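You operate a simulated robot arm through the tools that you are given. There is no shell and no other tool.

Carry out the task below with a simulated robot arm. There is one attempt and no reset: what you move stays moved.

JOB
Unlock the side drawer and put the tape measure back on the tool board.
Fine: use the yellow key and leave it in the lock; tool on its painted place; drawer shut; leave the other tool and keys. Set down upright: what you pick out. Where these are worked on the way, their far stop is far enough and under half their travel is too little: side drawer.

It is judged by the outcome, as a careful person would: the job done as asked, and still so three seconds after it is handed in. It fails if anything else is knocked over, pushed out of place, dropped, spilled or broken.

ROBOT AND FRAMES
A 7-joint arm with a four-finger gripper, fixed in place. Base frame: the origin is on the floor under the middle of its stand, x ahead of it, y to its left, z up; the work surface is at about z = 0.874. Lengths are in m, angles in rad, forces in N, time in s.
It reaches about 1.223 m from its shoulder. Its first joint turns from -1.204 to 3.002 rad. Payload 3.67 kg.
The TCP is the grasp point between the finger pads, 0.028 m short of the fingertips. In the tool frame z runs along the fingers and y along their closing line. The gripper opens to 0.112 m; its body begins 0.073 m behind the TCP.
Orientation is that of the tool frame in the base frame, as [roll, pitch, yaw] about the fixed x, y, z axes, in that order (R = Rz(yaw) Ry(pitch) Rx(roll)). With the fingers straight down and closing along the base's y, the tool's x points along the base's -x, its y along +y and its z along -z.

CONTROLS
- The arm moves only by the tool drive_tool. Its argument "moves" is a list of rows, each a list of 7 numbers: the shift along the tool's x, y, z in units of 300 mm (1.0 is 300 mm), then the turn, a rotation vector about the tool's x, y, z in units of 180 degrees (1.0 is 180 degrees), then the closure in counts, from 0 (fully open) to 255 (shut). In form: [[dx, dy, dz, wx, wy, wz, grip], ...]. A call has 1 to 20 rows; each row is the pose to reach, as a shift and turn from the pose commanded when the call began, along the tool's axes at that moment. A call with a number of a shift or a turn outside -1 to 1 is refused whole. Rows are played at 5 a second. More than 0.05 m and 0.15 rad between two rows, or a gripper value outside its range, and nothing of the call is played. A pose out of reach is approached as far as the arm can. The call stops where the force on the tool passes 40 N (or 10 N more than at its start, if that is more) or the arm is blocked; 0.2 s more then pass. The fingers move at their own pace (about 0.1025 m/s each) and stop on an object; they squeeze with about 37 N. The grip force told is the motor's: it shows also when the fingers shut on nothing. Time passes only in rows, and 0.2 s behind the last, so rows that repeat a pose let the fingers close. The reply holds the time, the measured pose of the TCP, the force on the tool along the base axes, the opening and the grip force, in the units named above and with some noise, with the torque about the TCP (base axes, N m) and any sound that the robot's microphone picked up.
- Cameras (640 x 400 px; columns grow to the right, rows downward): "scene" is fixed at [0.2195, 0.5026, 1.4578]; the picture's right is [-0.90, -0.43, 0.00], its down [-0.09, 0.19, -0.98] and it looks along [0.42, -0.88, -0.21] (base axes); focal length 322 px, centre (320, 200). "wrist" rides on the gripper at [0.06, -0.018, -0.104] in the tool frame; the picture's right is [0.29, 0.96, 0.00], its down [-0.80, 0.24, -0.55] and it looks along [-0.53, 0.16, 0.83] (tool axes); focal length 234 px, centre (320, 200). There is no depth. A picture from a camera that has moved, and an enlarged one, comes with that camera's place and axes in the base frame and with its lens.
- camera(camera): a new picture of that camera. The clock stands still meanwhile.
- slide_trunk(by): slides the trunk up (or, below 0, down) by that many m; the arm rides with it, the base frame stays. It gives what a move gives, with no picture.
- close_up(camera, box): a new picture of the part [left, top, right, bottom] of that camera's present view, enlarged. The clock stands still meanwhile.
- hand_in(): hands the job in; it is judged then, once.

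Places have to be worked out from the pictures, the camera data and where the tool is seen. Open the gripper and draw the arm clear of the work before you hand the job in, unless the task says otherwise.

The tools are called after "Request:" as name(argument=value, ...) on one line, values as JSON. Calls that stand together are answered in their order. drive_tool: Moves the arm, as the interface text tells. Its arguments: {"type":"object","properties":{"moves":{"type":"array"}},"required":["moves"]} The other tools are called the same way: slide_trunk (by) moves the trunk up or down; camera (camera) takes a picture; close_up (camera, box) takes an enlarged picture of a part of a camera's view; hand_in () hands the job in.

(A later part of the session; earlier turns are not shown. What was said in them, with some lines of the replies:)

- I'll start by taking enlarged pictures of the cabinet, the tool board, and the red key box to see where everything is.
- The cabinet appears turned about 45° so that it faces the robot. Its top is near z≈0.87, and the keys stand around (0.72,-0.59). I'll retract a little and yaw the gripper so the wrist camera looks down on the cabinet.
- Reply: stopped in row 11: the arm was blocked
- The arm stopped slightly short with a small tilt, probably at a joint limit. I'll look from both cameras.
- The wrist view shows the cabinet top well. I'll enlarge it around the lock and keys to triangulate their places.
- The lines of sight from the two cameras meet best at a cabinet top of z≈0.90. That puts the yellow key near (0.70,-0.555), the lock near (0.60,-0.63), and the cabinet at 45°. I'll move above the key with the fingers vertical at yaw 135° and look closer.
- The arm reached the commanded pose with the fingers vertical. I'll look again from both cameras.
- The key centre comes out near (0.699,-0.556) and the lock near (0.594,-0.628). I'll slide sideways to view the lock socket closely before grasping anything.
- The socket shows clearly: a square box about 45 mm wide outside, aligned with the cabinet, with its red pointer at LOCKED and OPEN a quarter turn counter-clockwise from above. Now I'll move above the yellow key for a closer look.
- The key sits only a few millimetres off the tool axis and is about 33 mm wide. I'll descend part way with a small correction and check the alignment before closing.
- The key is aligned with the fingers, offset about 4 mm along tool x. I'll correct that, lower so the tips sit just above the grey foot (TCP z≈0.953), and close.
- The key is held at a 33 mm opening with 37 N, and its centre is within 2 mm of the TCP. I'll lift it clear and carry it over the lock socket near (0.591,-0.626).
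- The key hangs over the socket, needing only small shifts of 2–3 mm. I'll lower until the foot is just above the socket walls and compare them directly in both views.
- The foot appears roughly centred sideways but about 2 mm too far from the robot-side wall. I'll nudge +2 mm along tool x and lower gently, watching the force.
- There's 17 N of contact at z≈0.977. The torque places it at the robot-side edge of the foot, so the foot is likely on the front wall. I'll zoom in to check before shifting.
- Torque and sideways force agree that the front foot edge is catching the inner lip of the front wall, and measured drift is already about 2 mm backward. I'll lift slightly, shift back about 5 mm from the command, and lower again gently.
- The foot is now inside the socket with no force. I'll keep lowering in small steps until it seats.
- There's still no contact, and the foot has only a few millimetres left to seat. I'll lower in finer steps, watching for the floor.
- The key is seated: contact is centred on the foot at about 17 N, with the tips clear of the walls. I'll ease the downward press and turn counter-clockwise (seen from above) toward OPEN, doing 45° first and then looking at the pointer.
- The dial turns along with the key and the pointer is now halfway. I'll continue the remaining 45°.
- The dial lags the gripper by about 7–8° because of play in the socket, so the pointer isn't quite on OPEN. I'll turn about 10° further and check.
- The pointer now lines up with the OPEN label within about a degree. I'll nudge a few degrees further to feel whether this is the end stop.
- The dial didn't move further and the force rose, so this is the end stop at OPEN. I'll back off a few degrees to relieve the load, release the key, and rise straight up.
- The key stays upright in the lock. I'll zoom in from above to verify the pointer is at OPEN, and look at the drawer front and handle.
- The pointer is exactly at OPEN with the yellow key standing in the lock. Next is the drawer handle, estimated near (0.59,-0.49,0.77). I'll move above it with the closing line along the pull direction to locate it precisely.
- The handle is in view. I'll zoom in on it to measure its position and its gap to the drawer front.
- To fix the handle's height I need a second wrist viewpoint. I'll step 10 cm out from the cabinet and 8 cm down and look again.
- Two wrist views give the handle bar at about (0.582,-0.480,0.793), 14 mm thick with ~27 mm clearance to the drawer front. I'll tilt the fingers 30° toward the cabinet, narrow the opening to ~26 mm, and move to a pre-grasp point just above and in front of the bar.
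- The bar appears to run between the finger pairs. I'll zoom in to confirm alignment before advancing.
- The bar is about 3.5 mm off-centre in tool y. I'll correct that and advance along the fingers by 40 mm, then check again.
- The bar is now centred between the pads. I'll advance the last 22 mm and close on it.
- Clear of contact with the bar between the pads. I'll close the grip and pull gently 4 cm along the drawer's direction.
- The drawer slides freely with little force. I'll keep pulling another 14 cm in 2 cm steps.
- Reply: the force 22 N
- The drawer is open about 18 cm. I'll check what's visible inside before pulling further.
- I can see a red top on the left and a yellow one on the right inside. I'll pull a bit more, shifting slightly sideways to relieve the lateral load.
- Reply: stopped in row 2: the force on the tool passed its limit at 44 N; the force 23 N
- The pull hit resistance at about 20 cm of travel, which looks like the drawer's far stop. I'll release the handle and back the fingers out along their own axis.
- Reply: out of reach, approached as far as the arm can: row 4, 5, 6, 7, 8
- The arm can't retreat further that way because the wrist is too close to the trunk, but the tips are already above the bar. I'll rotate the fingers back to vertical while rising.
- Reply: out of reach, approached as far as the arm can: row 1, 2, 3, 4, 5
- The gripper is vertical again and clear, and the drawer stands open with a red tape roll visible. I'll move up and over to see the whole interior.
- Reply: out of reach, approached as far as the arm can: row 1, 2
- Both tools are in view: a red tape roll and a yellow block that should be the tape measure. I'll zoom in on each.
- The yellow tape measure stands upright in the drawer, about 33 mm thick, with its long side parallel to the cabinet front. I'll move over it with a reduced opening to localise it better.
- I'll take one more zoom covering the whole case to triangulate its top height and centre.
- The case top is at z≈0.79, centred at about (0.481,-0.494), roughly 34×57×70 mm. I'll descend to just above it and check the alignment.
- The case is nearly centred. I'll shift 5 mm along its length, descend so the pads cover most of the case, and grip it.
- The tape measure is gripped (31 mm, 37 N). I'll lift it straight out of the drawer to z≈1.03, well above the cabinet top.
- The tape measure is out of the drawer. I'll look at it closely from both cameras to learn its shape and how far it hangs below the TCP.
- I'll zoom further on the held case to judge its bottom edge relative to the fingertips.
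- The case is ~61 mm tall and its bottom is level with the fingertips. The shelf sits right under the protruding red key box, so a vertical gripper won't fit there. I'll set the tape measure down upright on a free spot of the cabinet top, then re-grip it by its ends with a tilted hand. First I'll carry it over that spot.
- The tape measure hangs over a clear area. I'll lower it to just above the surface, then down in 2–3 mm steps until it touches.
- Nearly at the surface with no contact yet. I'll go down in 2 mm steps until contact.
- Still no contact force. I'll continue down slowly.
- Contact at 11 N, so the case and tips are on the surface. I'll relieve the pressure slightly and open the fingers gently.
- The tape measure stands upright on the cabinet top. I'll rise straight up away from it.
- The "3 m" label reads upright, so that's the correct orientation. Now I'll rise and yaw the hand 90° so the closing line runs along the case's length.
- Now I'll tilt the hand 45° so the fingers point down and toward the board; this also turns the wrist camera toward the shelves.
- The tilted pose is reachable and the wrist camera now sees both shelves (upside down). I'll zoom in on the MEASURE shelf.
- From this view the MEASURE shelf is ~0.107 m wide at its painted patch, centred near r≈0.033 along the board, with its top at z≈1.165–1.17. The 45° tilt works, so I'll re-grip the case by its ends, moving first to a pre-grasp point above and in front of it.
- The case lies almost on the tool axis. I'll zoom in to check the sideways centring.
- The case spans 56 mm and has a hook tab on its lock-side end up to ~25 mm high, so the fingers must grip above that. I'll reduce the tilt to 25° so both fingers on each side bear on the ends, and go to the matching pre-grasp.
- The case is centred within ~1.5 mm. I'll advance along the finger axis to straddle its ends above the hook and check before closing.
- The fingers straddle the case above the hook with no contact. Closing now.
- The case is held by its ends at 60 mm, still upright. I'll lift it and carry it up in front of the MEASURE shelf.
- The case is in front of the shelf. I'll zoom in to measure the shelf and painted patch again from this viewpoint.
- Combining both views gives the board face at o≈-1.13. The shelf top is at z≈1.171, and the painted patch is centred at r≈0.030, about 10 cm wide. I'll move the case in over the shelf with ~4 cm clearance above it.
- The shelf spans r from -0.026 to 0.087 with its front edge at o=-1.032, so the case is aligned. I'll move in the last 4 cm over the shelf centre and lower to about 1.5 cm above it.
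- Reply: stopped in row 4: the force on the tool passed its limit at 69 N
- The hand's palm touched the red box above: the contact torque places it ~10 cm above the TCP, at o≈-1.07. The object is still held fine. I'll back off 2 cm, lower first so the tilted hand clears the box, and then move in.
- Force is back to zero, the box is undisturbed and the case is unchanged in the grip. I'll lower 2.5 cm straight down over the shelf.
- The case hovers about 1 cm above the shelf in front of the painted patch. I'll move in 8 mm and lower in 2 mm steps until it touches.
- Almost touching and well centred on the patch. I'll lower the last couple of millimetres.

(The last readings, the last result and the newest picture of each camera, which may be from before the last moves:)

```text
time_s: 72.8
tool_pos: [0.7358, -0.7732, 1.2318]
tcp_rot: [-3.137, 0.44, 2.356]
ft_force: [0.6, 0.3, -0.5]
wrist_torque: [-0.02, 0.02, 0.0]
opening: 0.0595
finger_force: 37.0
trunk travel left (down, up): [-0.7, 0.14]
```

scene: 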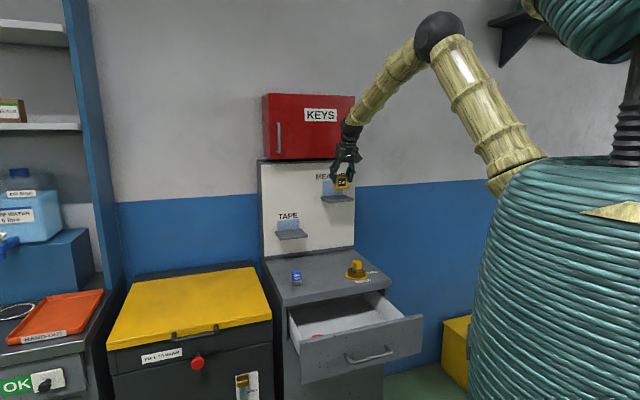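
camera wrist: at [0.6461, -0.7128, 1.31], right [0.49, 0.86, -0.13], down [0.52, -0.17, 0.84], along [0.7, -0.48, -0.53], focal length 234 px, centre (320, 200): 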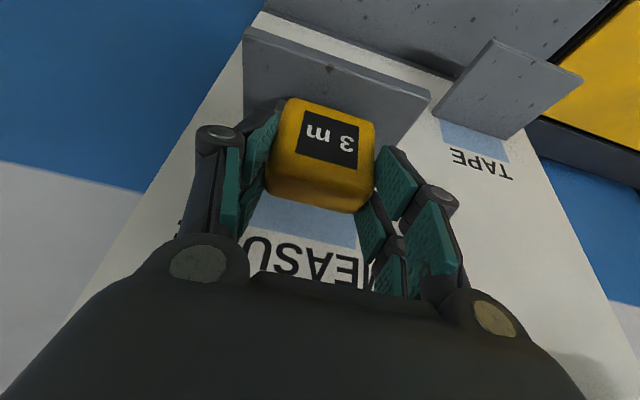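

No contact yet at z=1.232; continuing in 1 mm steps.

Request:
drive_tool(moves=[[0.0014, 0, 0.003, 0, 0, 0, 255], [0.0028, 0, 0.006, 0, 0, 0, 255], [0.0042, 0, 0.009, 0, 0, 0, 255], [0.0042, 0, 0.009, 0, 0, 0, 255]])

Request:
close_up(camera="scene", box=[320, 175, 360, 203])

```text
time_s: 73.8
tool_pos: [0.7354, -0.7739, 1.2298]
tcp_rot: [-3.138, 0.443, 2.359]
ft_force: [2.8, -4.2, 12.4]
wrist_torque: [-0.14, -0.11, 0.0]
opening: 0.0597
finger_force: 37.3
trunk travel left (down, up): [-0.7, 0.14]
```

```text
14.29 times, centred on (340, 189) of scene
camera zoom: at [0.2195, 0.5026, 1.4578], right [-0.9, -0.43, 0.0], down [-0.09, 0.19, -0.98], along [0.42, -0.88, -0.21], focal length 4603 px, centre (34, 357)
```

zoom: 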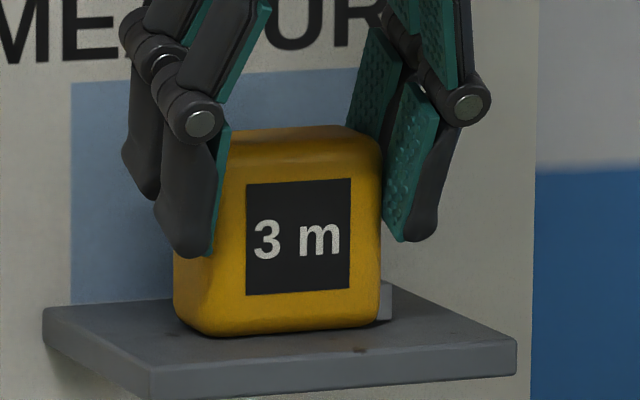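

Contact at 12 N: the case rests on the shelf. I'll relieve the pressure and open the fingers evenly.

Request:
drive_tool(moves=[[-0.0014, 0, -0.003, 0, 0, 0, 255], [-0.0014, 0, -0.003, 0, 0, 0, 255], [-0.0014, 0, -0.003, 0, 0, 0, 112], [-0.0014, 0, -0.003, 0, 0, 0, 100], [-0.0014, 0, -0.003, 0, 0, 0, 70], [-0.0014, 0, -0.003, 0, 0, 0, 40], [-0.0014, 0, -0.003, 0, 0, 0, 40]])

Request:
close_up(camera="scene", box=[320, 175, 360, 203])

Request:
camera(camera="wrist")

```text
time_s: 75.4
tool_pos: [0.7342, -0.7739, 1.2306]
tcp_rot: [-3.137, 0.441, 2.36]
ft_force: [-0.4, 0.8, -0.1]
wrist_torque: [-0.02, 0.02, -0.01]
opening: 0.0942
finger_force: 0.2
trunk travel left (down, up): [-0.7, 0.14]
```

```text
14.29 times, centred on (340, 189) of scene
camera zoom: at [0.2195, 0.5026, 1.4578], right [-0.9, -0.43, 0.0], down [-0.09, 0.19, -0.98], along [0.42, -0.88, -0.21], focal length 4603 px, centre (34, 357)
```

zoom: 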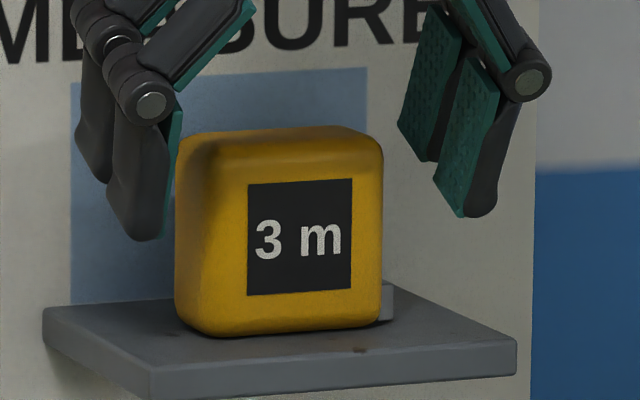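

```text
taken
camera wrist: at [0.6519, -0.7179, 1.2996], right [0.49, 0.86, -0.13], down [0.52, -0.17, 0.84], along [0.7, -0.48, -0.53], focal length 234 px, centre (320, 200)
```

wrist: 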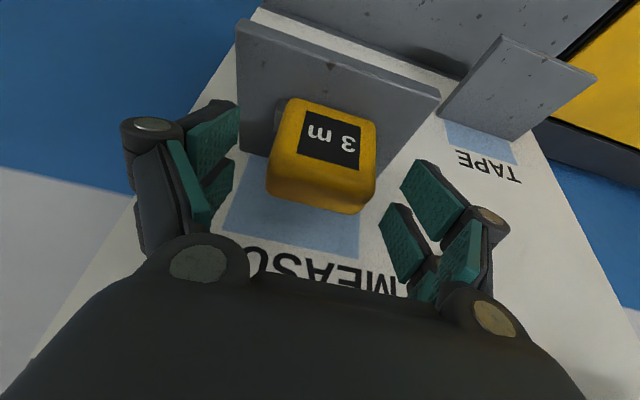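

The tape measure stands upright on the MEASURE shelf in front of its painted patch. I'll withdraw the hand outward toward the robot, slightly rising, with the fingers clear of both ends.

Request:
drive_tool(moves=[[0.04, 0, -0.03, 0, 0, 0, 40], [0.1, 0, -0.075, 0, 0, 0, 40], [0.17, 0, -0.135, 0, 0, 0, 40], [0.245, 0, -0.2, 0, 0, 0, 40], [0.319, 0, -0.261, 0, 0, 0, 40], [0.319, 0, -0.261, 0, 0, 0, 40]])

Request:
camera(camera="scene")

Request:
close_up(camera="scene", box=[250, 150, 378, 230])

Request:
camera(camera="wrist")

```text
time_s: 76.8
tool_pos: [0.65, -0.6935, 1.2589]
tcp_rot: [-3.138, 0.438, 2.358]
ft_force: [-0.3, 0.0, 0.2]
wrist_torque: [0.01, 0.02, -0.01]
opening: 0.0944
finger_force: 0.2
trunk travel left (down, up): [-0.7, 0.14]
```

```text
taken
```

scene: 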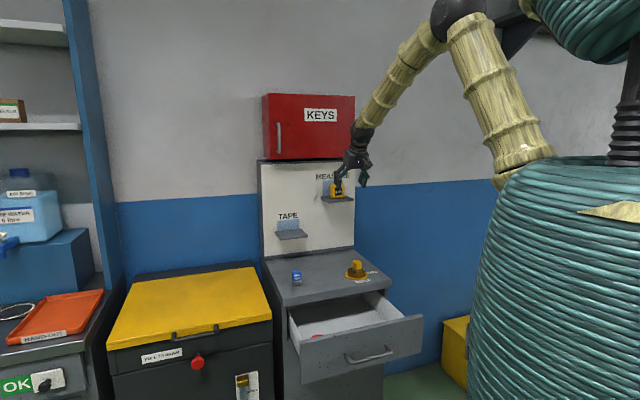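

```text
5.00 times, centred on (314, 190) of scene
camera zoom: at [0.2195, 0.5026, 1.4578], right [-0.9, -0.43, 0.0], down [-0.09, 0.19, -0.98], along [0.42, -0.88, -0.21], focal length 1611 px, centre (350, 250)
```

zoom: 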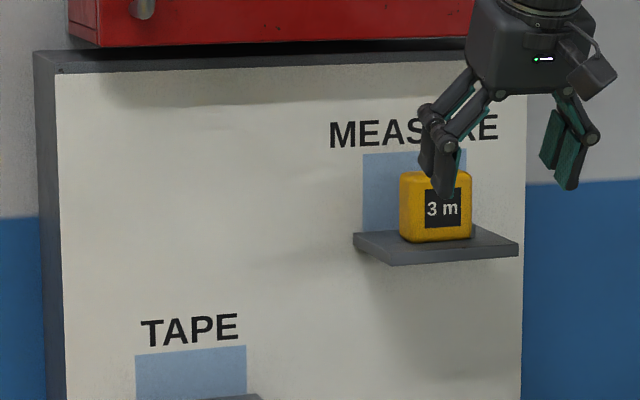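

```text
taken
camera wrist: at [0.5674, -0.6358, 1.3283], right [0.49, 0.86, -0.13], down [0.52, -0.17, 0.84], along [0.7, -0.48, -0.53], focal length 234 px, centre (320, 200)
```

wrist: 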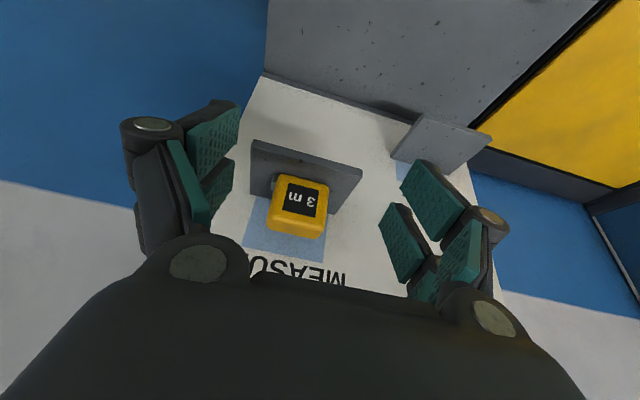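

The tape measure is placed on the MEASURE shelf and the hand is clear. Next I'll close the drawer: bring the hand back vertical with closed fingers and move toward the front of the open drawer.

Request:
drive_tool(moves=[[0.115, 0.033, -0.017, 0, 0.023, 0, 120], [0.23, 0.067, -0.034, 0, 0.046, 0, 200], [0.345, 0.1, -0.051, 0, 0.07, 0, 255], [0.46, 0.133, -0.068, 0, 0.093, 0, 255], [0.575, 0.167, -0.085, 0, 0.116, 0, 255], [0.689, 0.2, -0.102, 0, 0.139, 0, 255], [0.689, 0.2, -0.102, 0, 0.139, 0, 255]])

Request:
camera(camera="wrist")

Request:
camera(camera="scene")

```text
time_s: 78.4
tool_pos: [0.5536, -0.5074, 1.2004]
tcp_rot: [-3.14, 0.002, 2.358]
ft_force: [0.2, -0.1, 1.0]
wrist_torque: [0.06, 0.01, 0.01]
opening: 0.0
finger_force: 34.9
trunk travel left (down, up): [-0.7, 0.14]
```

```text
taken
camera wrist: at [0.4968, -0.4782, 1.3058], right [0.47, 0.88, 0.0], down [0.73, -0.39, 0.56], along [0.49, -0.26, -0.83], focal length 234 px, centre (320, 200)
```

wrist: 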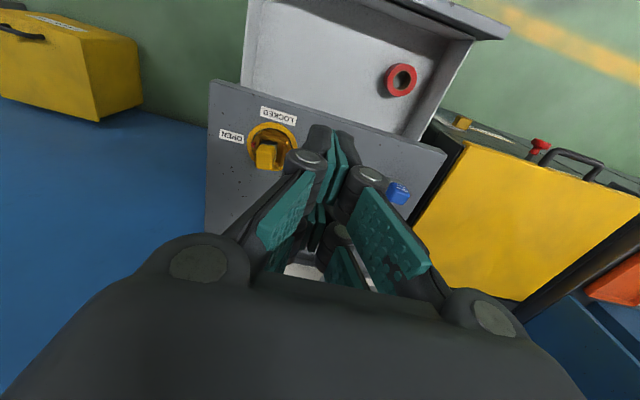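

```text
taken
```

scene: 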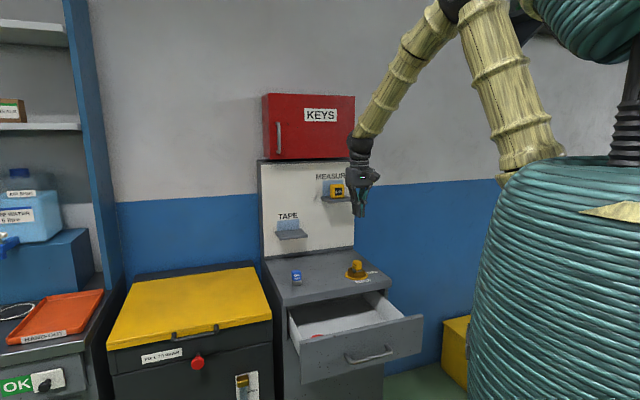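

Now I'll move down in front of the open drawer's front panel, staying above and outside it.

Request:
drive_tool(moves=[[0.11, 0.025, 0.06, 0, 0, 0, 255], [0.22, 0.05, 0.13, 0, 0, 0, 255], [0.33, 0.075, 0.21, 0, 0, 0, 255], [0.44, 0.1, 0.3, 0, 0, 0, 255], [0.55, 0.125, 0.4, 0, 0, 0, 255], [0.65, 0.15, 0.5, 0, 0, 0, 255], [0.72, 0.165, 0.59, 0, 0, 0, 255], [0.767, 0.173, 0.667, 0, 0, 0, 255], [0.767, 0.173, 0.667, 0, 0, 0, 255]])

Request:
camera(camera="wrist")

Request:
close_up(camera="scene", box=[270, 220, 440, 390])

```text
time_s: 80.4
tool_pos: [0.4403, -0.3098, 0.9994]
tcp_rot: [-3.14, 0.003, 2.358]
ft_force: [-0.5, -0.4, -0.1]
wrist_torque: [-0.03, 0.01, -0.03]
opening: 0.0
finger_force: 36.5
out of reach, approached as far as the arm can: row 7, 8, 9
trunk travel left (down, up): [-0.7, 0.14]
```

```text
taken
camera wrist: at [0.3841, -0.2809, 1.105], right [0.47, 0.88, 0.0], down [0.73, -0.39, 0.56], along [0.49, -0.27, -0.83], focal length 234 px, centre (320, 200)
```

wrist: 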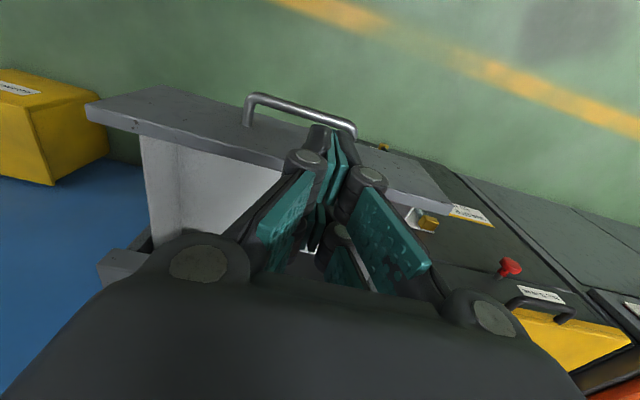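

```text
2.35 times, centred on (355, 305) of scene
camera zoom: at [0.2195, 0.5026, 1.4578], right [-0.9, -0.43, 0.0], down [-0.09, 0.19, -0.98], along [0.42, -0.88, -0.21], focal length 758 px, centre (238, -47)
```

zoom: 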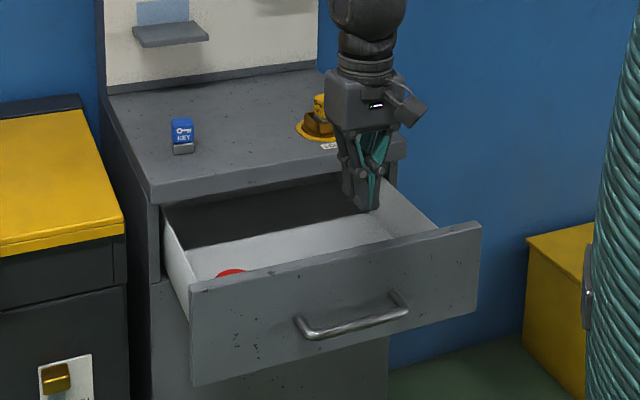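

I'm nearly in front of the panel. I'll zoom in to see where the fingertips are relative to the panel's top edge and handle.

Request:
close_up(camera="wrist", box=[220, 70, 420, 195])

Request:
close_up(camera="scene", box=[330, 250, 426, 330])

```text
3.20 times, centred on (320, 132) of wrist
camera zoom: at [0.3841, -0.2809, 1.105], right [0.47, 0.88, 0.0], down [0.73, -0.39, 0.56], along [0.49, -0.27, -0.83], focal length 749 px, centre (320, 416)
```

zoom: 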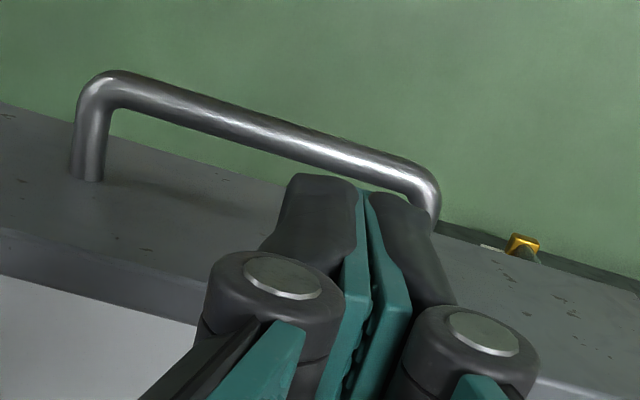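

```text
5.00 times, centred on (378, 290) of scene
camera zoom: at [0.2195, 0.5026, 1.4578], right [-0.9, -0.43, 0.0], down [-0.09, 0.19, -0.98], along [0.42, -0.88, -0.21], focal length 1611 px, centre (30, -250)
```

zoom: 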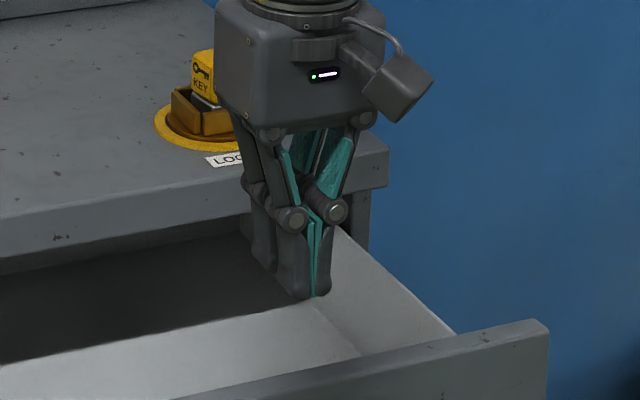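

The panel face is at o≈-0.58 and the bar at o≈-0.543. The fingers are just in front of the panel and above the bar. I'll descend so the tips reach z≈0.82, staying above the bar.

Request:
drive_tool(moves=[[-0.02, 0, 0.1, 0, 0, 0, 255], [-0.02, 0, 0.22, 0, 0, 0, 255], [-0.02, 0, 0.34, 0, 0, 0, 255], [-0.02, 0, 0.44, 0, 0, 0, 255], [-0.02, 0, 0.5, 0, 0, 0, 255], [-0.02, 0, 0.5, 0, 0, 0, 255]])

Request:
camera(camera="wrist")

Request:
close_up(camera="scene", box=[320, 270, 448, 370])

```text
time_s: 81.8
tool_pos: [0.4471, -0.3136, 0.8498]
tcp_rot: [-3.138, 0.003, 2.358]
ft_force: [0.4, -0.2, 0.0]
wrist_torque: [0.01, 0.01, 0.01]
opening: 0.0
finger_force: 35.7
trunk travel left (down, up): [-0.7, 0.14]
```

```text
taken
camera wrist: at [0.3913, -0.2856, 0.9534], right [0.47, 0.88, 0.0], down [0.73, -0.39, 0.56], along [0.49, -0.27, -0.83], focal length 234 px, centre (320, 200)
```

wrist: 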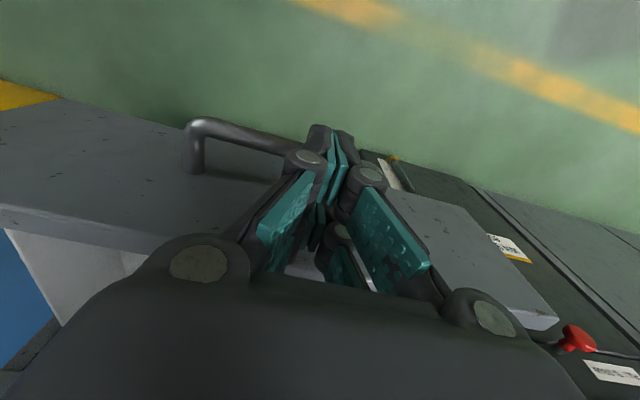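

```text
4.00 times, centred on (384, 320) of scene
camera zoom: at [0.2195, 0.5026, 1.4578], right [-0.9, -0.43, 0.0], down [-0.09, 0.19, -0.98], along [0.42, -0.88, -0.21], focal length 1289 px, centre (64, -280)
```

zoom: 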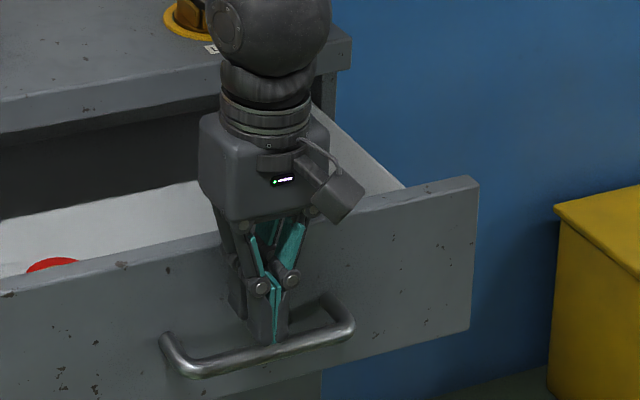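

The closed fingers are in front of the panel, just above the handle. I'll push the drawer in, first 12 cm in 2 cm steps.

Request:
drive_tool(moves=[[-0.06, 0, 0, 0, 0, 0, 255], [-0.12, 0, 0, 0, 0, 0, 255], [-0.18, 0, 0, 0, 0, 0, 255], [-0.24, 0, 0, 0, 0, 0, 255], [-0.3, 0, 0, 0, 0, 0, 255], [-0.36, 0, 0, 0, 0, 0, 255], [-0.42, 0, 0, 0, 0, 0, 255], [-0.42, 0, 0, 0, 0, 0, 255]])

Request:
camera(camera="scene")

```text
time_s: 83.6
tool_pos: [0.5368, -0.4064, 0.8482]
tcp_rot: [-3.138, 0.005, 2.358]
ft_force: [0.9, 0.4, -0.6]
wrist_torque: [0.01, 0.02, -0.03]
opening: 0.0
finger_force: 35.9
trunk travel left (down, up): [-0.7, 0.14]
```

```text
taken
```

scene: 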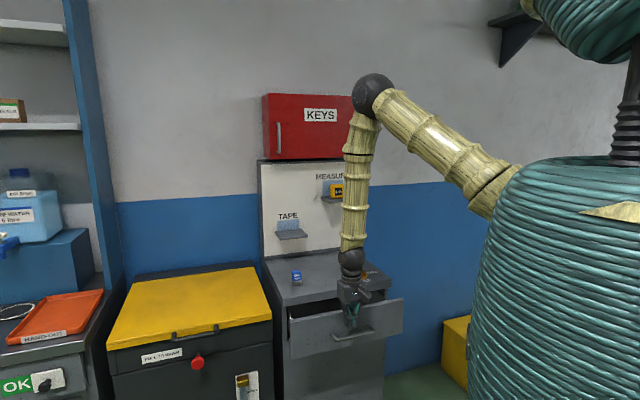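

The drawer slides in smoothly. I'll push the remaining ~9 cm, slowing near the end.

Request:
drive_tool(moves=[[-0.06, 0, 0, 0, 0, 0, 255], [-0.12, 0, 0, 0, 0, 0, 255], [-0.18, 0, 0, 0, 0, 0, 255], [-0.23, 0, 0, 0, 0, 0, 255], [-0.265, 0, 0, 0, 0, 0, 255], [-0.29, 0, 0, 0, 0, 0, 255], [-0.305, 0, 0, 0, 0, 0, 255], [-0.32, 0, 0, 0, 0, 0, 255], [-0.32, 0, 0, 0, 0, 0, 255]])

Request:
close_up(camera="scene", box=[270, 250, 414, 350])

Request:
camera(camera="wrist")

```text
time_s: 85.6
tool_pos: [0.6021, -0.4728, 0.8504]
tcp_rot: [-3.138, 0.002, 2.354]
ft_force: [-16.2, 12.9, -2.6]
wrist_torque: [-0.3, -0.45, -0.24]
opening: 0.0002
finger_force: 35.4
trunk travel left (down, up): [-0.7, 0.14]
```

```text
4.00 times, centred on (342, 300) of scene
camera zoom: at [0.2195, 0.5026, 1.4578], right [-0.9, -0.43, 0.0], down [-0.09, 0.19, -0.98], along [0.42, -0.88, -0.21], focal length 1289 px, centre (232, -200)
```

zoom: 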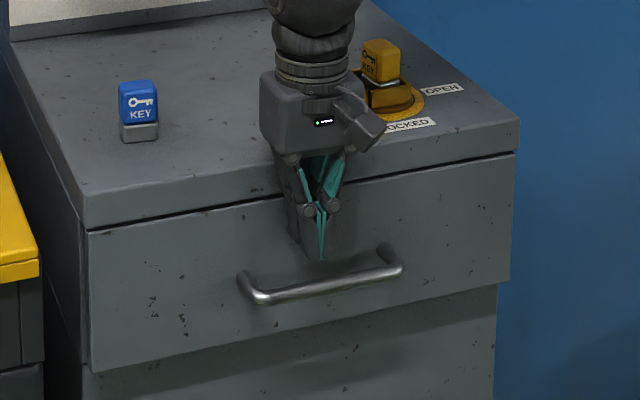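

```text
taken
camera wrist: at [0.5464, -0.4434, 0.9549], right [0.47, 0.88, 0.0], down [0.73, -0.39, 0.55], along [0.49, -0.27, -0.83], focal length 234 px, centre (320, 200)
```

wrist: 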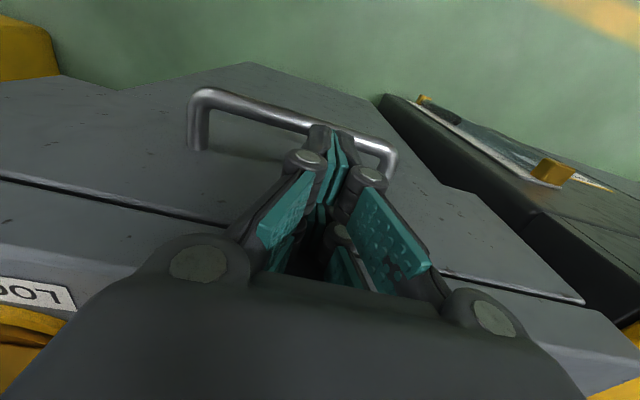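

The drawer is shut flush, with 20 N building up against the stop. I'll back the hand off, open the gripper and rise away from the work.

Request:
drive_tool(moves=[[0.05, 0, 0, 0, 0, 0, 255], [0.12, 0, 0, 0, 0, 0, 255], [0.2, 0, -0.05, 0, 0, 0, 255], [0.24, 0, -0.15, 0, 0, 0, 200], [0.26, 0, -0.27, 0, 0, 0, 120], [0.28, 0, -0.4, 0, 0, 0, 60], [0.28, 0, -0.53, 0, 0, 0, 0], [0.28, 0, -0.66, 0, 0, 0, 0], [0.28, 0, -0.8, 0, 0, 0, 0], [0.28, 0, -0.8, 0, 0, 0, 0]])

Request:
camera(camera="scene")

Request:
camera(camera="wrist")

Request:
close_up(camera="scene", box=[270, 250, 414, 350])

```text
time_s: 87.8
tool_pos: [0.5458, -0.4153, 1.0886]
tcp_rot: [-3.14, 0.003, 2.356]
ft_force: [-0.4, -0.7, -0.5]
wrist_torque: [0.0, 0.07, -0.03]
opening: 0.112
finger_force: 0.1
trunk travel left (down, up): [-0.7, 0.14]
```

```text
taken
```

scene: 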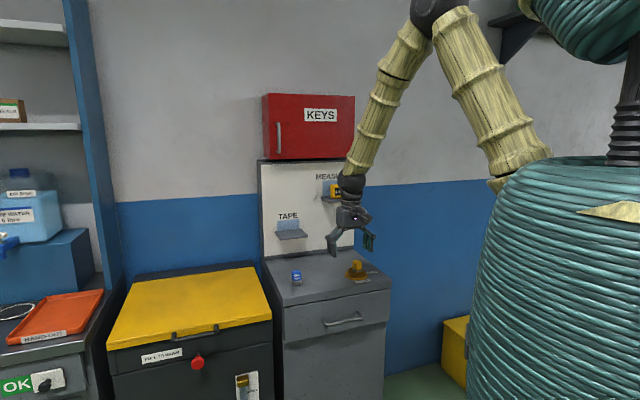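

```text
taken
camera wrist: at [0.49, -0.3854, 1.1936], right [0.47, 0.88, 0.0], down [0.73, -0.39, 0.55], along [0.49, -0.27, -0.83], focal length 234 px, centre (320, 200)
```

wrist: 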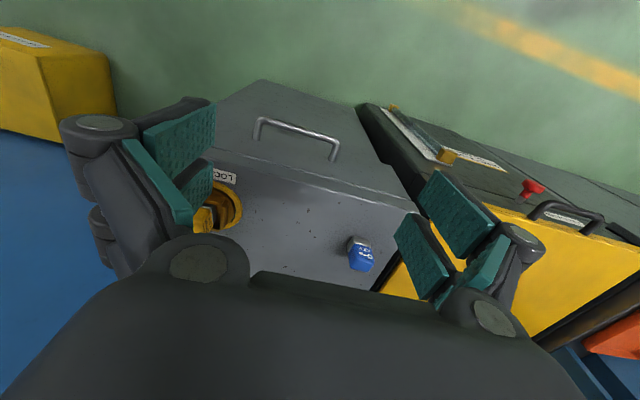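

```text
4.00 times, centred on (342, 300) of scene
camera zoom: at [0.2195, 0.5026, 1.4578], right [-0.9, -0.43, 0.0], down [-0.09, 0.19, -0.98], along [0.42, -0.88, -0.21], focal length 1289 px, centre (232, -200)
```

zoom: 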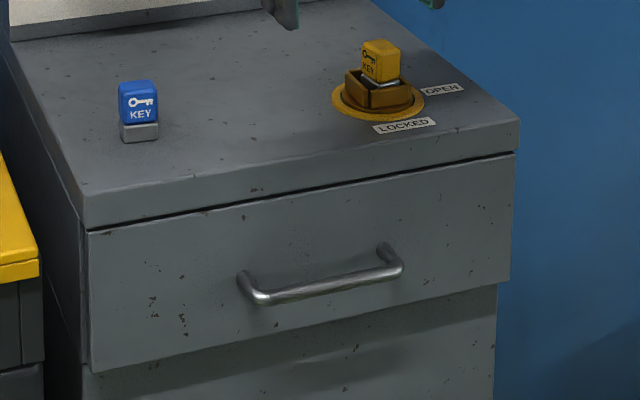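

Everything looks in order. I'll repeat the exact starting crop of the drawer to compare it with its original closed position, and check the shelf and lock.

Request:
close_up(camera="scene", box=[250, 250, 410, 350])

Request:
close_up(camera="scene", box=[310, 295, 374, 335])

Request:
close_up(camera="scene", box=[330, 250, 394, 290])

Request:
close_up(camera="scene", box=[250, 150, 410, 250])

```text
4.00 times, centred on (330, 300) of scene
camera zoom: at [0.2195, 0.5026, 1.4578], right [-0.9, -0.43, 0.0], down [-0.09, 0.19, -0.98], along [0.42, -0.88, -0.21], focal length 1289 px, centre (280, -200)
```

zoom: 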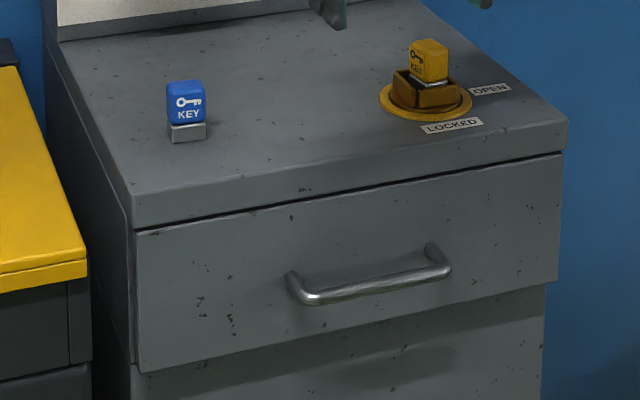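

```text
10.00 times, centred on (342, 315) of scene
camera zoom: at [0.2195, 0.5026, 1.4578], right [-0.9, -0.43, 0.0], down [-0.09, 0.19, -0.98], along [0.42, -0.88, -0.21], focal length 3222 px, centre (100, -950)
```

zoom: 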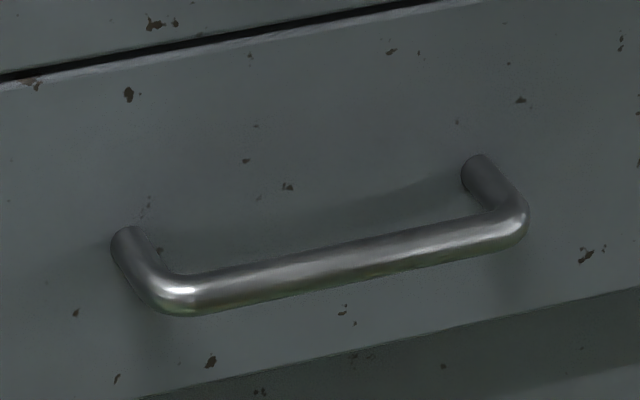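

```text
10.00 times, centred on (362, 270) of scene
camera zoom: at [0.2195, 0.5026, 1.4578], right [-0.9, -0.43, 0.0], down [-0.09, 0.19, -0.98], along [0.42, -0.88, -0.21], focal length 3222 px, centre (-100, -500)
```

zoom: 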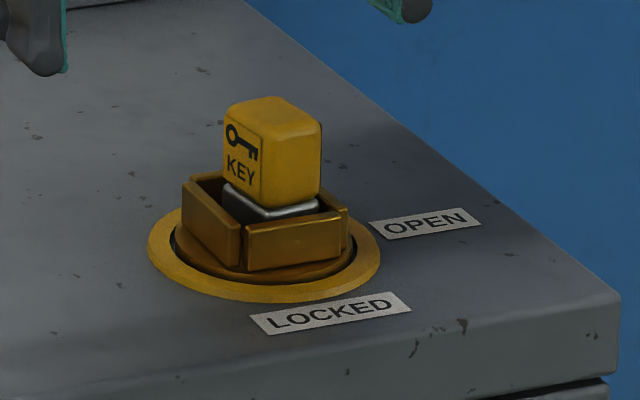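

```text
4.00 times, centred on (330, 200) of scene
camera zoom: at [0.2195, 0.5026, 1.4578], right [-0.9, -0.43, 0.0], down [-0.09, 0.19, -0.98], along [0.42, -0.88, -0.21], focal length 1289 px, centre (280, 200)
```

zoom: 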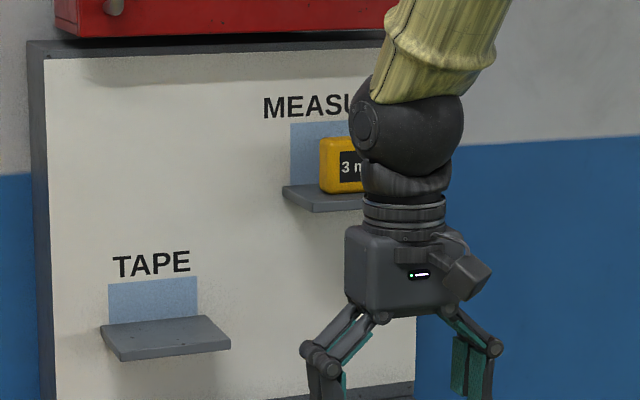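

Compared with the starting picture, the handle sits about 4–5 mm further out and the gap strip is more visible, so the drawer rebounded or isn't fully home. I'll go back down and push it again more firmly.

Request:
drive_tool(moves=[[0, 0, 0, 0, 0, 0, 150], [0, 0, 0, 0, 0, 0, 255], [0, 0, 0.1, 0, 0, 0, 255], [0, 0, 0.22, 0, 0, 0, 255], [0, 0, 0.35, 0, 0, 0, 255], [0, 0, 0.48, 0, 0, 0, 255], [0, 0, 0.6, 0, 0, 0, 255], [0, 0, 0.72, 0, 0, 0, 255], [0, 0, 0.8, 0, 0, 0, 255], [0, 0, 0.8, 0, 0, 0, 255]])

Request:
drive_tool(moves=[[-0.06, 0, 0, 0, 0, 0, 255], [-0.12, 0, 0, 0, 0, 0, 255], [-0.18, 0, 0, 0, 0, 0, 255], [-0.22, 0, 0, 0, 0, 0, 255], [-0.25, 0, 0, 0, 0, 0, 255], [-0.27, 0, 0, 0, 0, 0, 255], [-0.28, 0, 0, 0, 0, 0, 255], [-0.29, 0, 0, 0, 0, 0, 255], [-0.29, 0, 0, 0, 0, 0, 255]])

Request:
close_up(camera="scene", box=[310, 295, 374, 335])

```text
time_s: 90.0
tool_pos: [0.5421, -0.4133, 0.8495]
tcp_rot: [-3.138, 0.003, 2.357]
ft_force: [0.5, 0.4, 1.0]
wrist_torque: [-0.04, 0.03, 0.01]
opening: 0.0
finger_force: 36.0
trunk travel left (down, up): [-0.7, 0.14]
```

```text
time_s: 92.0
tool_pos: [0.602, -0.4725, 0.8483]
tcp_rot: [-3.136, 0.001, 2.356]
ft_force: [-26.4, 20.4, -10.9]
wrist_torque: [-0.41, -1.04, -0.28]
opening: 0.0
finger_force: 35.8
trunk travel left (down, up): [-0.7, 0.14]
```

```text
10.00 times, centred on (342, 315) of scene
camera zoom: at [0.2195, 0.5026, 1.4578], right [-0.9, -0.43, 0.0], down [-0.09, 0.19, -0.98], along [0.42, -0.88, -0.21], focal length 3222 px, centre (100, -950)
```

zoom: 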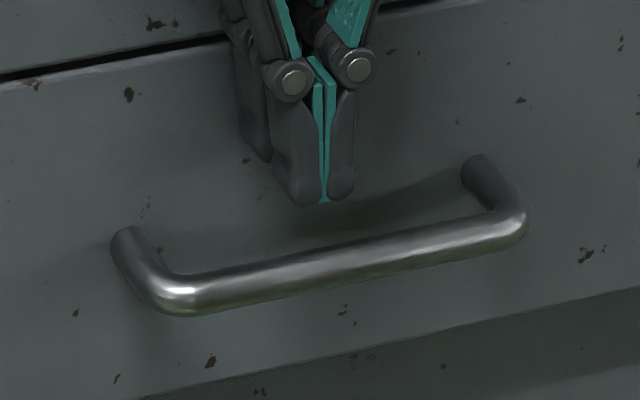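

The force acts 4 cm above the TCP (z≈0.89), so my knuckles are resting on the cabinet's top plate, which overhangs the panel by a few millimetres. I'll back off, lower in front of the handle bar and push on the bar itself instead.

Request:
drive_tool(moves=[[0.1, 0, 0, 0, 0, 0, 255], [0.2, 0, 0, 0, 0, 0, 255], [0.28, 0, 0, 0, 0, 0, 255], [0.35, 0, 0, 0, 0, 0, 255], [0.35, 0, 0.08, 0, 0, 0, 255], [0.35, 0, 0.165, 0, 0, 0, 255], [0.35, 0, 0.165, 0, 0, 0, 255]])

Request:
close_up(camera="scene", box=[290, 270, 402, 340])

Request:
camera(camera="wrist")

```text
time_s: 93.6
tool_pos: [0.5326, -0.4023, 0.8023]
tcp_rot: [-3.139, 0.003, 2.358]
ft_force: [-0.3, 0.0, 0.3]
wrist_torque: [-0.01, 0.02, 0.02]
opening: 0.0
finger_force: 36.2
trunk travel left (down, up): [-0.7, 0.14]
```

```text
5.71 times, centred on (346, 305) of scene
camera zoom: at [0.2195, 0.5026, 1.4578], right [-0.9, -0.43, 0.0], down [-0.09, 0.19, -0.98], along [0.42, -0.88, -0.21], focal length 1841 px, centre (171, -400)
```

zoom: 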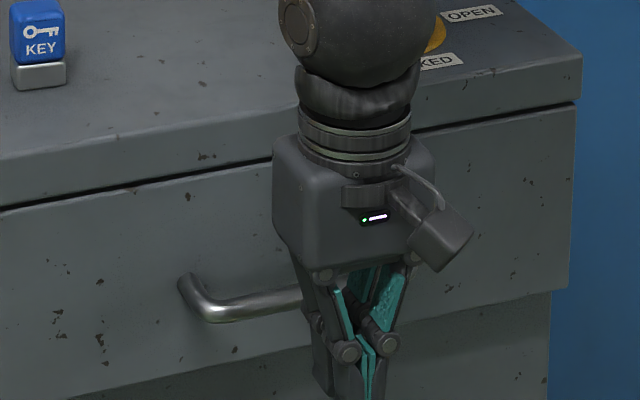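

```text
taken
camera wrist: at [0.4759, -0.3726, 0.9063], right [0.47, 0.88, 0.0], down [0.73, -0.39, 0.56], along [0.49, -0.27, -0.83], focal length 234 px, centre (320, 200)
```

wrist: 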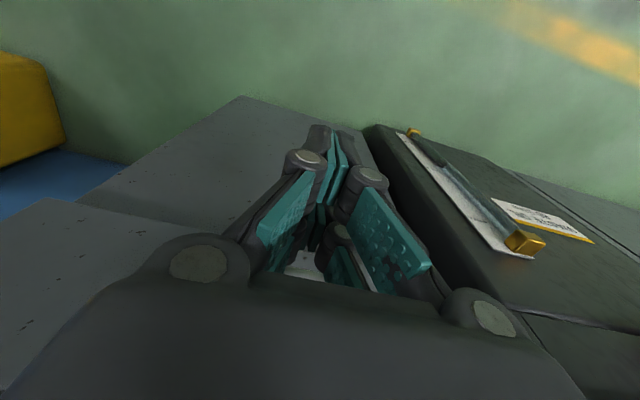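

The fingers are in front of the bar. I'll push slowly, in small steps near contact.

Request:
drive_tool(moves=[[-0.067, 0, 0, 0, 0, 0, 255], [-0.12, 0, 0, 0, 0, 0, 255], [-0.15, 0, 0, 0, 0, 0, 255], [-0.165, 0, 0, 0, 0, 0, 255], [-0.175, 0, 0, 0, 0, 0, 255], [-0.183, 0, 0, 0, 0, 0, 255], [-0.19, 0, 0, 0, 0, 0, 255], [-0.197, 0, 0, 0, 0, 0, 255], [-0.204, 0, 0, 0, 0, 0, 255], [-0.204, 0, 0, 0, 0, 0, 255]])

Request:
close_up(camera="scene", box=[310, 295, 374, 335])

```text
time_s: 95.8
tool_pos: [0.5749, -0.4446, 0.7995]
tcp_rot: [-3.138, 0.003, 2.359]
ft_force: [0.3, 0.8, -1.1]
wrist_torque: [0.0, 0.05, 0.0]
opening: 0.0
finger_force: 36.0
trunk travel left (down, up): [-0.7, 0.14]
```

```text
10.00 times, centred on (342, 315) of scene
camera zoom: at [0.2195, 0.5026, 1.4578], right [-0.9, -0.43, 0.0], down [-0.09, 0.19, -0.98], along [0.42, -0.88, -0.21], focal length 3222 px, centre (100, -950)
```

zoom: 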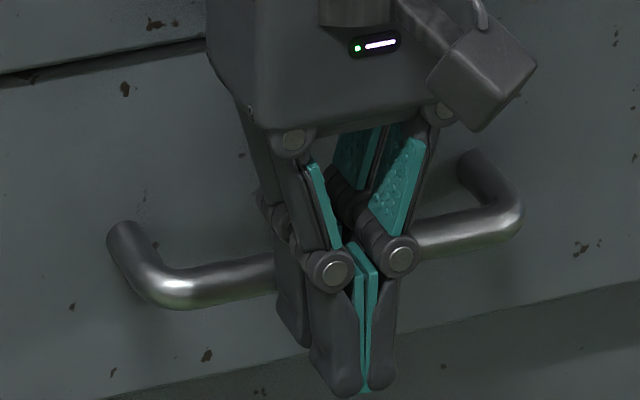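

The handle is back at its starting position in the picture. I'll push 3 mm more to feel the closed stop.

Request:
drive_tool(moves=[[-0.006, 0, 0, 0, 0, 0, 255], [-0.012, 0, 0, 0, 0, 0, 255], [-0.018, 0, 0, 0, 0, 0, 255], [-0.018, 0, 0, 0, 0, 0, 255]])

Request:
close_up(camera="scene", box=[310, 295, 374, 335])

```text
time_s: 96.7
tool_pos: [0.5741, -0.4444, 0.7996]
tcp_rot: [-3.134, -0.007, 2.359]
ft_force: [-4.4, 8.5, 0.7]
wrist_torque: [0.04, 0.05, 0.09]
opening: 0.006
finger_force: 35.8
trunk travel left (down, up): [-0.7, 0.14]
stopped in row 4: the force on the tool passed its limit at 42 N (the readings are from after the stop); the commanded pose is now the measured one
```

```text
10.00 times, centred on (342, 315) of scene
camera zoom: at [0.2195, 0.5026, 1.4578], right [-0.9, -0.43, 0.0], down [-0.09, 0.19, -0.98], along [0.42, -0.88, -0.21], focal length 3222 px, centre (100, -950)
```

zoom: 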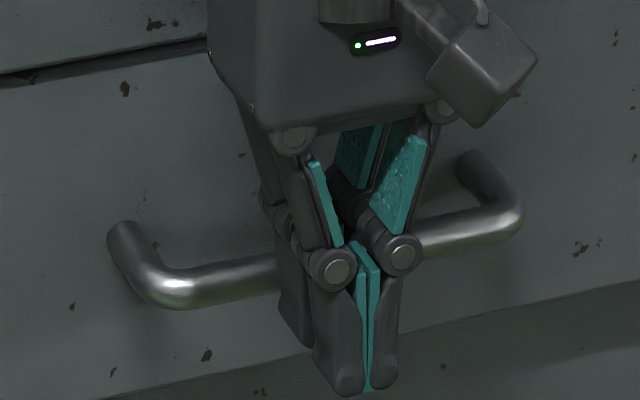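

The stop is felt at 42 N, so the drawer is fully shut. I'll back straight away from the bar, open the gripper, and rise clear.

Request:
drive_tool(moves=[[0.02, 0, 0, 0, 0, 0, 255], [0.06, 0, 0, 0, 0, 0, 255], [0.12, 0, 0, 0, 0, 0, 255], [0.2, 0, 0, 0, 0, 0, 255], [0.25, 0, -0.06, 0, 0, 0, 200], [0.25, 0, -0.18, 0, 0, 0, 100], [0.25, 0, -0.31, 0, 0, 0, 0], [0.25, 0, -0.44, 0, 0, 0, 0], [0.25, 0, -0.57, 0, 0, 0, 0], [0.25, 0, -0.7, 0, 0, 0, 0], [0.25, 0, -0.83, 0, 0, 0, 0], [0.25, 0, -0.95, 0, 0, 0, 0], [0.25, 0, -0.95, 0, 0, 0, 0]])

Request:
close_up(camera="scene", box=[310, 295, 374, 335])

Request:
close_up(camera="scene", box=[250, 250, 410, 350])

Request:
camera(camera="scene")

```text
time_s: 99.5
tool_pos: [0.5235, -0.3944, 1.0854]
tcp_rot: [-3.136, -0.005, 2.359]
ft_force: [0.3, -0.3, -0.7]
wrist_torque: [-0.02, 0.01, 0.01]
opening: 0.112
finger_force: 0.0
trunk travel left (down, up): [-0.7, 0.14]
```

```text
10.00 times, centred on (342, 315) of scene
camera zoom: at [0.2195, 0.5026, 1.4578], right [-0.9, -0.43, 0.0], down [-0.09, 0.19, -0.98], along [0.42, -0.88, -0.21], focal length 3222 px, centre (100, -950)
```

zoom: 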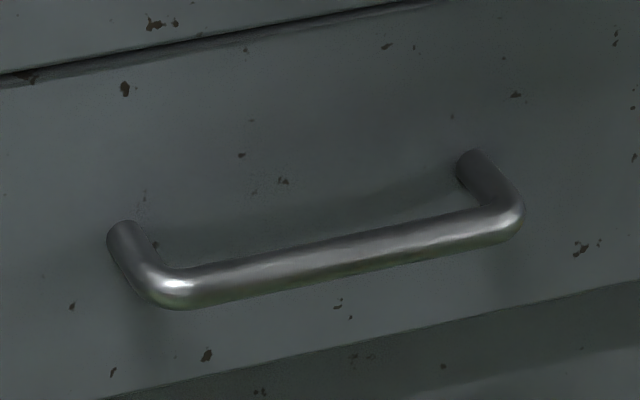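

```text
4.00 times, centred on (330, 300) of scene
camera zoom: at [0.2195, 0.5026, 1.4578], right [-0.9, -0.43, 0.0], down [-0.09, 0.19, -0.98], along [0.42, -0.88, -0.21], focal length 1289 px, centre (280, -200)
```

zoom: 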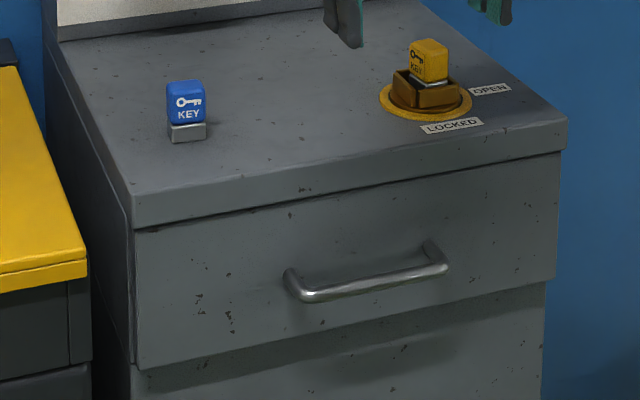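

```text
taken
```

scene: 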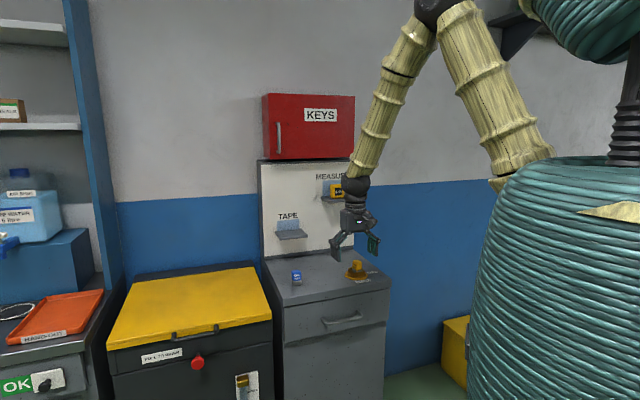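

The drawer now matches its original closed position exactly, and the blue key is untouched. I'll move the open hand further clear and do a last check of the shelf and lock.

Request:
drive_tool(moves=[[0.02, 0.06, -0.08, 0, 0, 0, 0], [0.04, 0.13, -0.16, 0, 0, 0, 0], [0.06, 0.2, -0.25, 0, 0, 0, 0], [0.08, 0.27, -0.33, 0, 0, 0, 0], [0.09, 0.34, -0.42, 0, 0, 0, 0], [0.1, 0.4, -0.5, 0, 0, 0, 0], [0.1, 0.4, -0.5, 0, 0, 0, 0]])

Request:
camera(camera="scene")

Request:
close_up(camera="scene", box=[250, 150, 378, 230])

Request:
close_up(camera="scene", box=[330, 250, 394, 290])

Request:
camera(camera="wrist")

```text
time_s: 101.1
tool_pos: [0.587, -0.2867, 1.2354]
tcp_rot: [-3.135, -0.006, 2.358]
ft_force: [0.2, 0.6, -0.1]
wrist_torque: [0.02, 0.0, -0.03]
opening: 0.1121
finger_force: 0.1
trunk travel left (down, up): [-0.7, 0.14]
```

```text
taken
```

scene: 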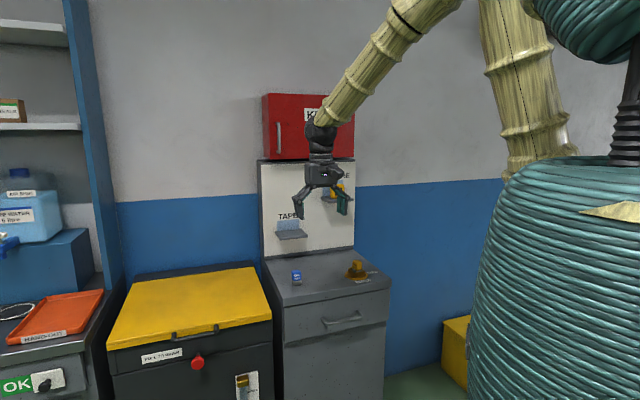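

```text
5.00 times, centred on (314, 190) of scene
camera zoom: at [0.2195, 0.5026, 1.4578], right [-0.9, -0.43, 0.0], down [-0.09, 0.19, -0.98], along [0.42, -0.88, -0.21], focal length 1611 px, centre (350, 250)
```

zoom: 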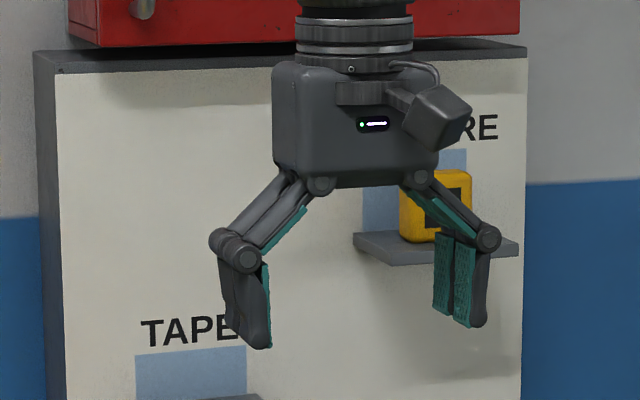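

```text
10.00 times, centred on (362, 270) of scene
camera zoom: at [0.2195, 0.5026, 1.4578], right [-0.9, -0.43, 0.0], down [-0.09, 0.19, -0.98], along [0.42, -0.88, -0.21], focal length 3222 px, centre (-100, -500)
```

zoom: 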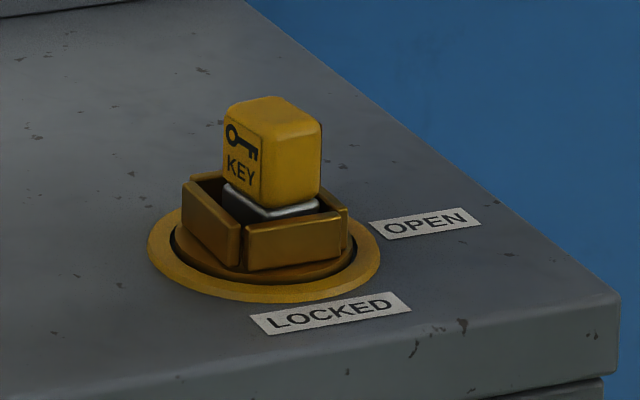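

```text
taken
camera wrist: at [0.5322, -0.2573, 1.3405], right [0.47, 0.88, 0.0], down [0.74, -0.39, 0.55], along [0.48, -0.26, -0.84], focal length 234 px, centre (320, 200)
```

wrist: 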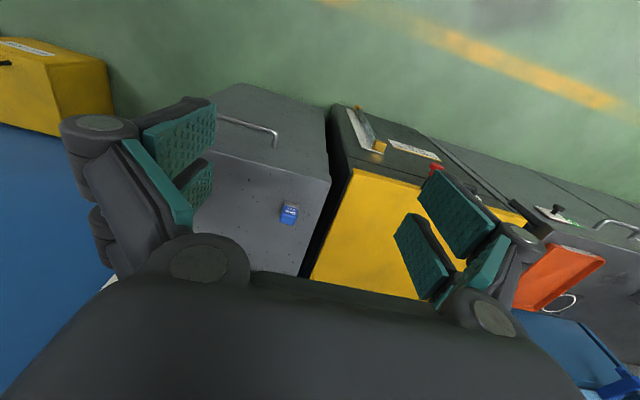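

Final check:
- The yellow key stands in the lock, turned to OPEN.
- The drawer is shut as it was at the start.
- The tape measure stands upright on the MEASURE shelf in front of its patch.
- The blue key is where it was, and I left the tape roll in the drawer.

The gripper is open and clear, so I'm handing in.

Request:
hand_in()

```text
The job is handed in.
```

I've handed in the job. The side drawer is unlocked and shut, and the tape measure is back on the tool board. I don't have the judge's result.

- **Lock:** the yellow key is in the lock, turned to its stop at OPEN, and left there.
- **Drawer:** I pulled it about 20 cm, to what felt like its far stop, then closed it. My first push left it about 5 mm open. I pushed it again, and it now matches its position in the starting pictures.
- **Tape measure:** it stands upright on the MEASURE shelf in front of its painted patch, about 1 cm forward of the shelf's middle. To change grip, I briefly set it down upright on the cabinet top.
- **Other things:** the blue key is where it was, and I left the red tape roll in the drawer without touching it.
- **Bumps:** while I was placing the tape measure, the hand hit the red key box (69 N at the peak). Later, while I was closing the drawer, it pressed on the cabinet's top edge (about 33 N). I saw no movement or damage from either.

The gripper is open and the arm is clear of the work.
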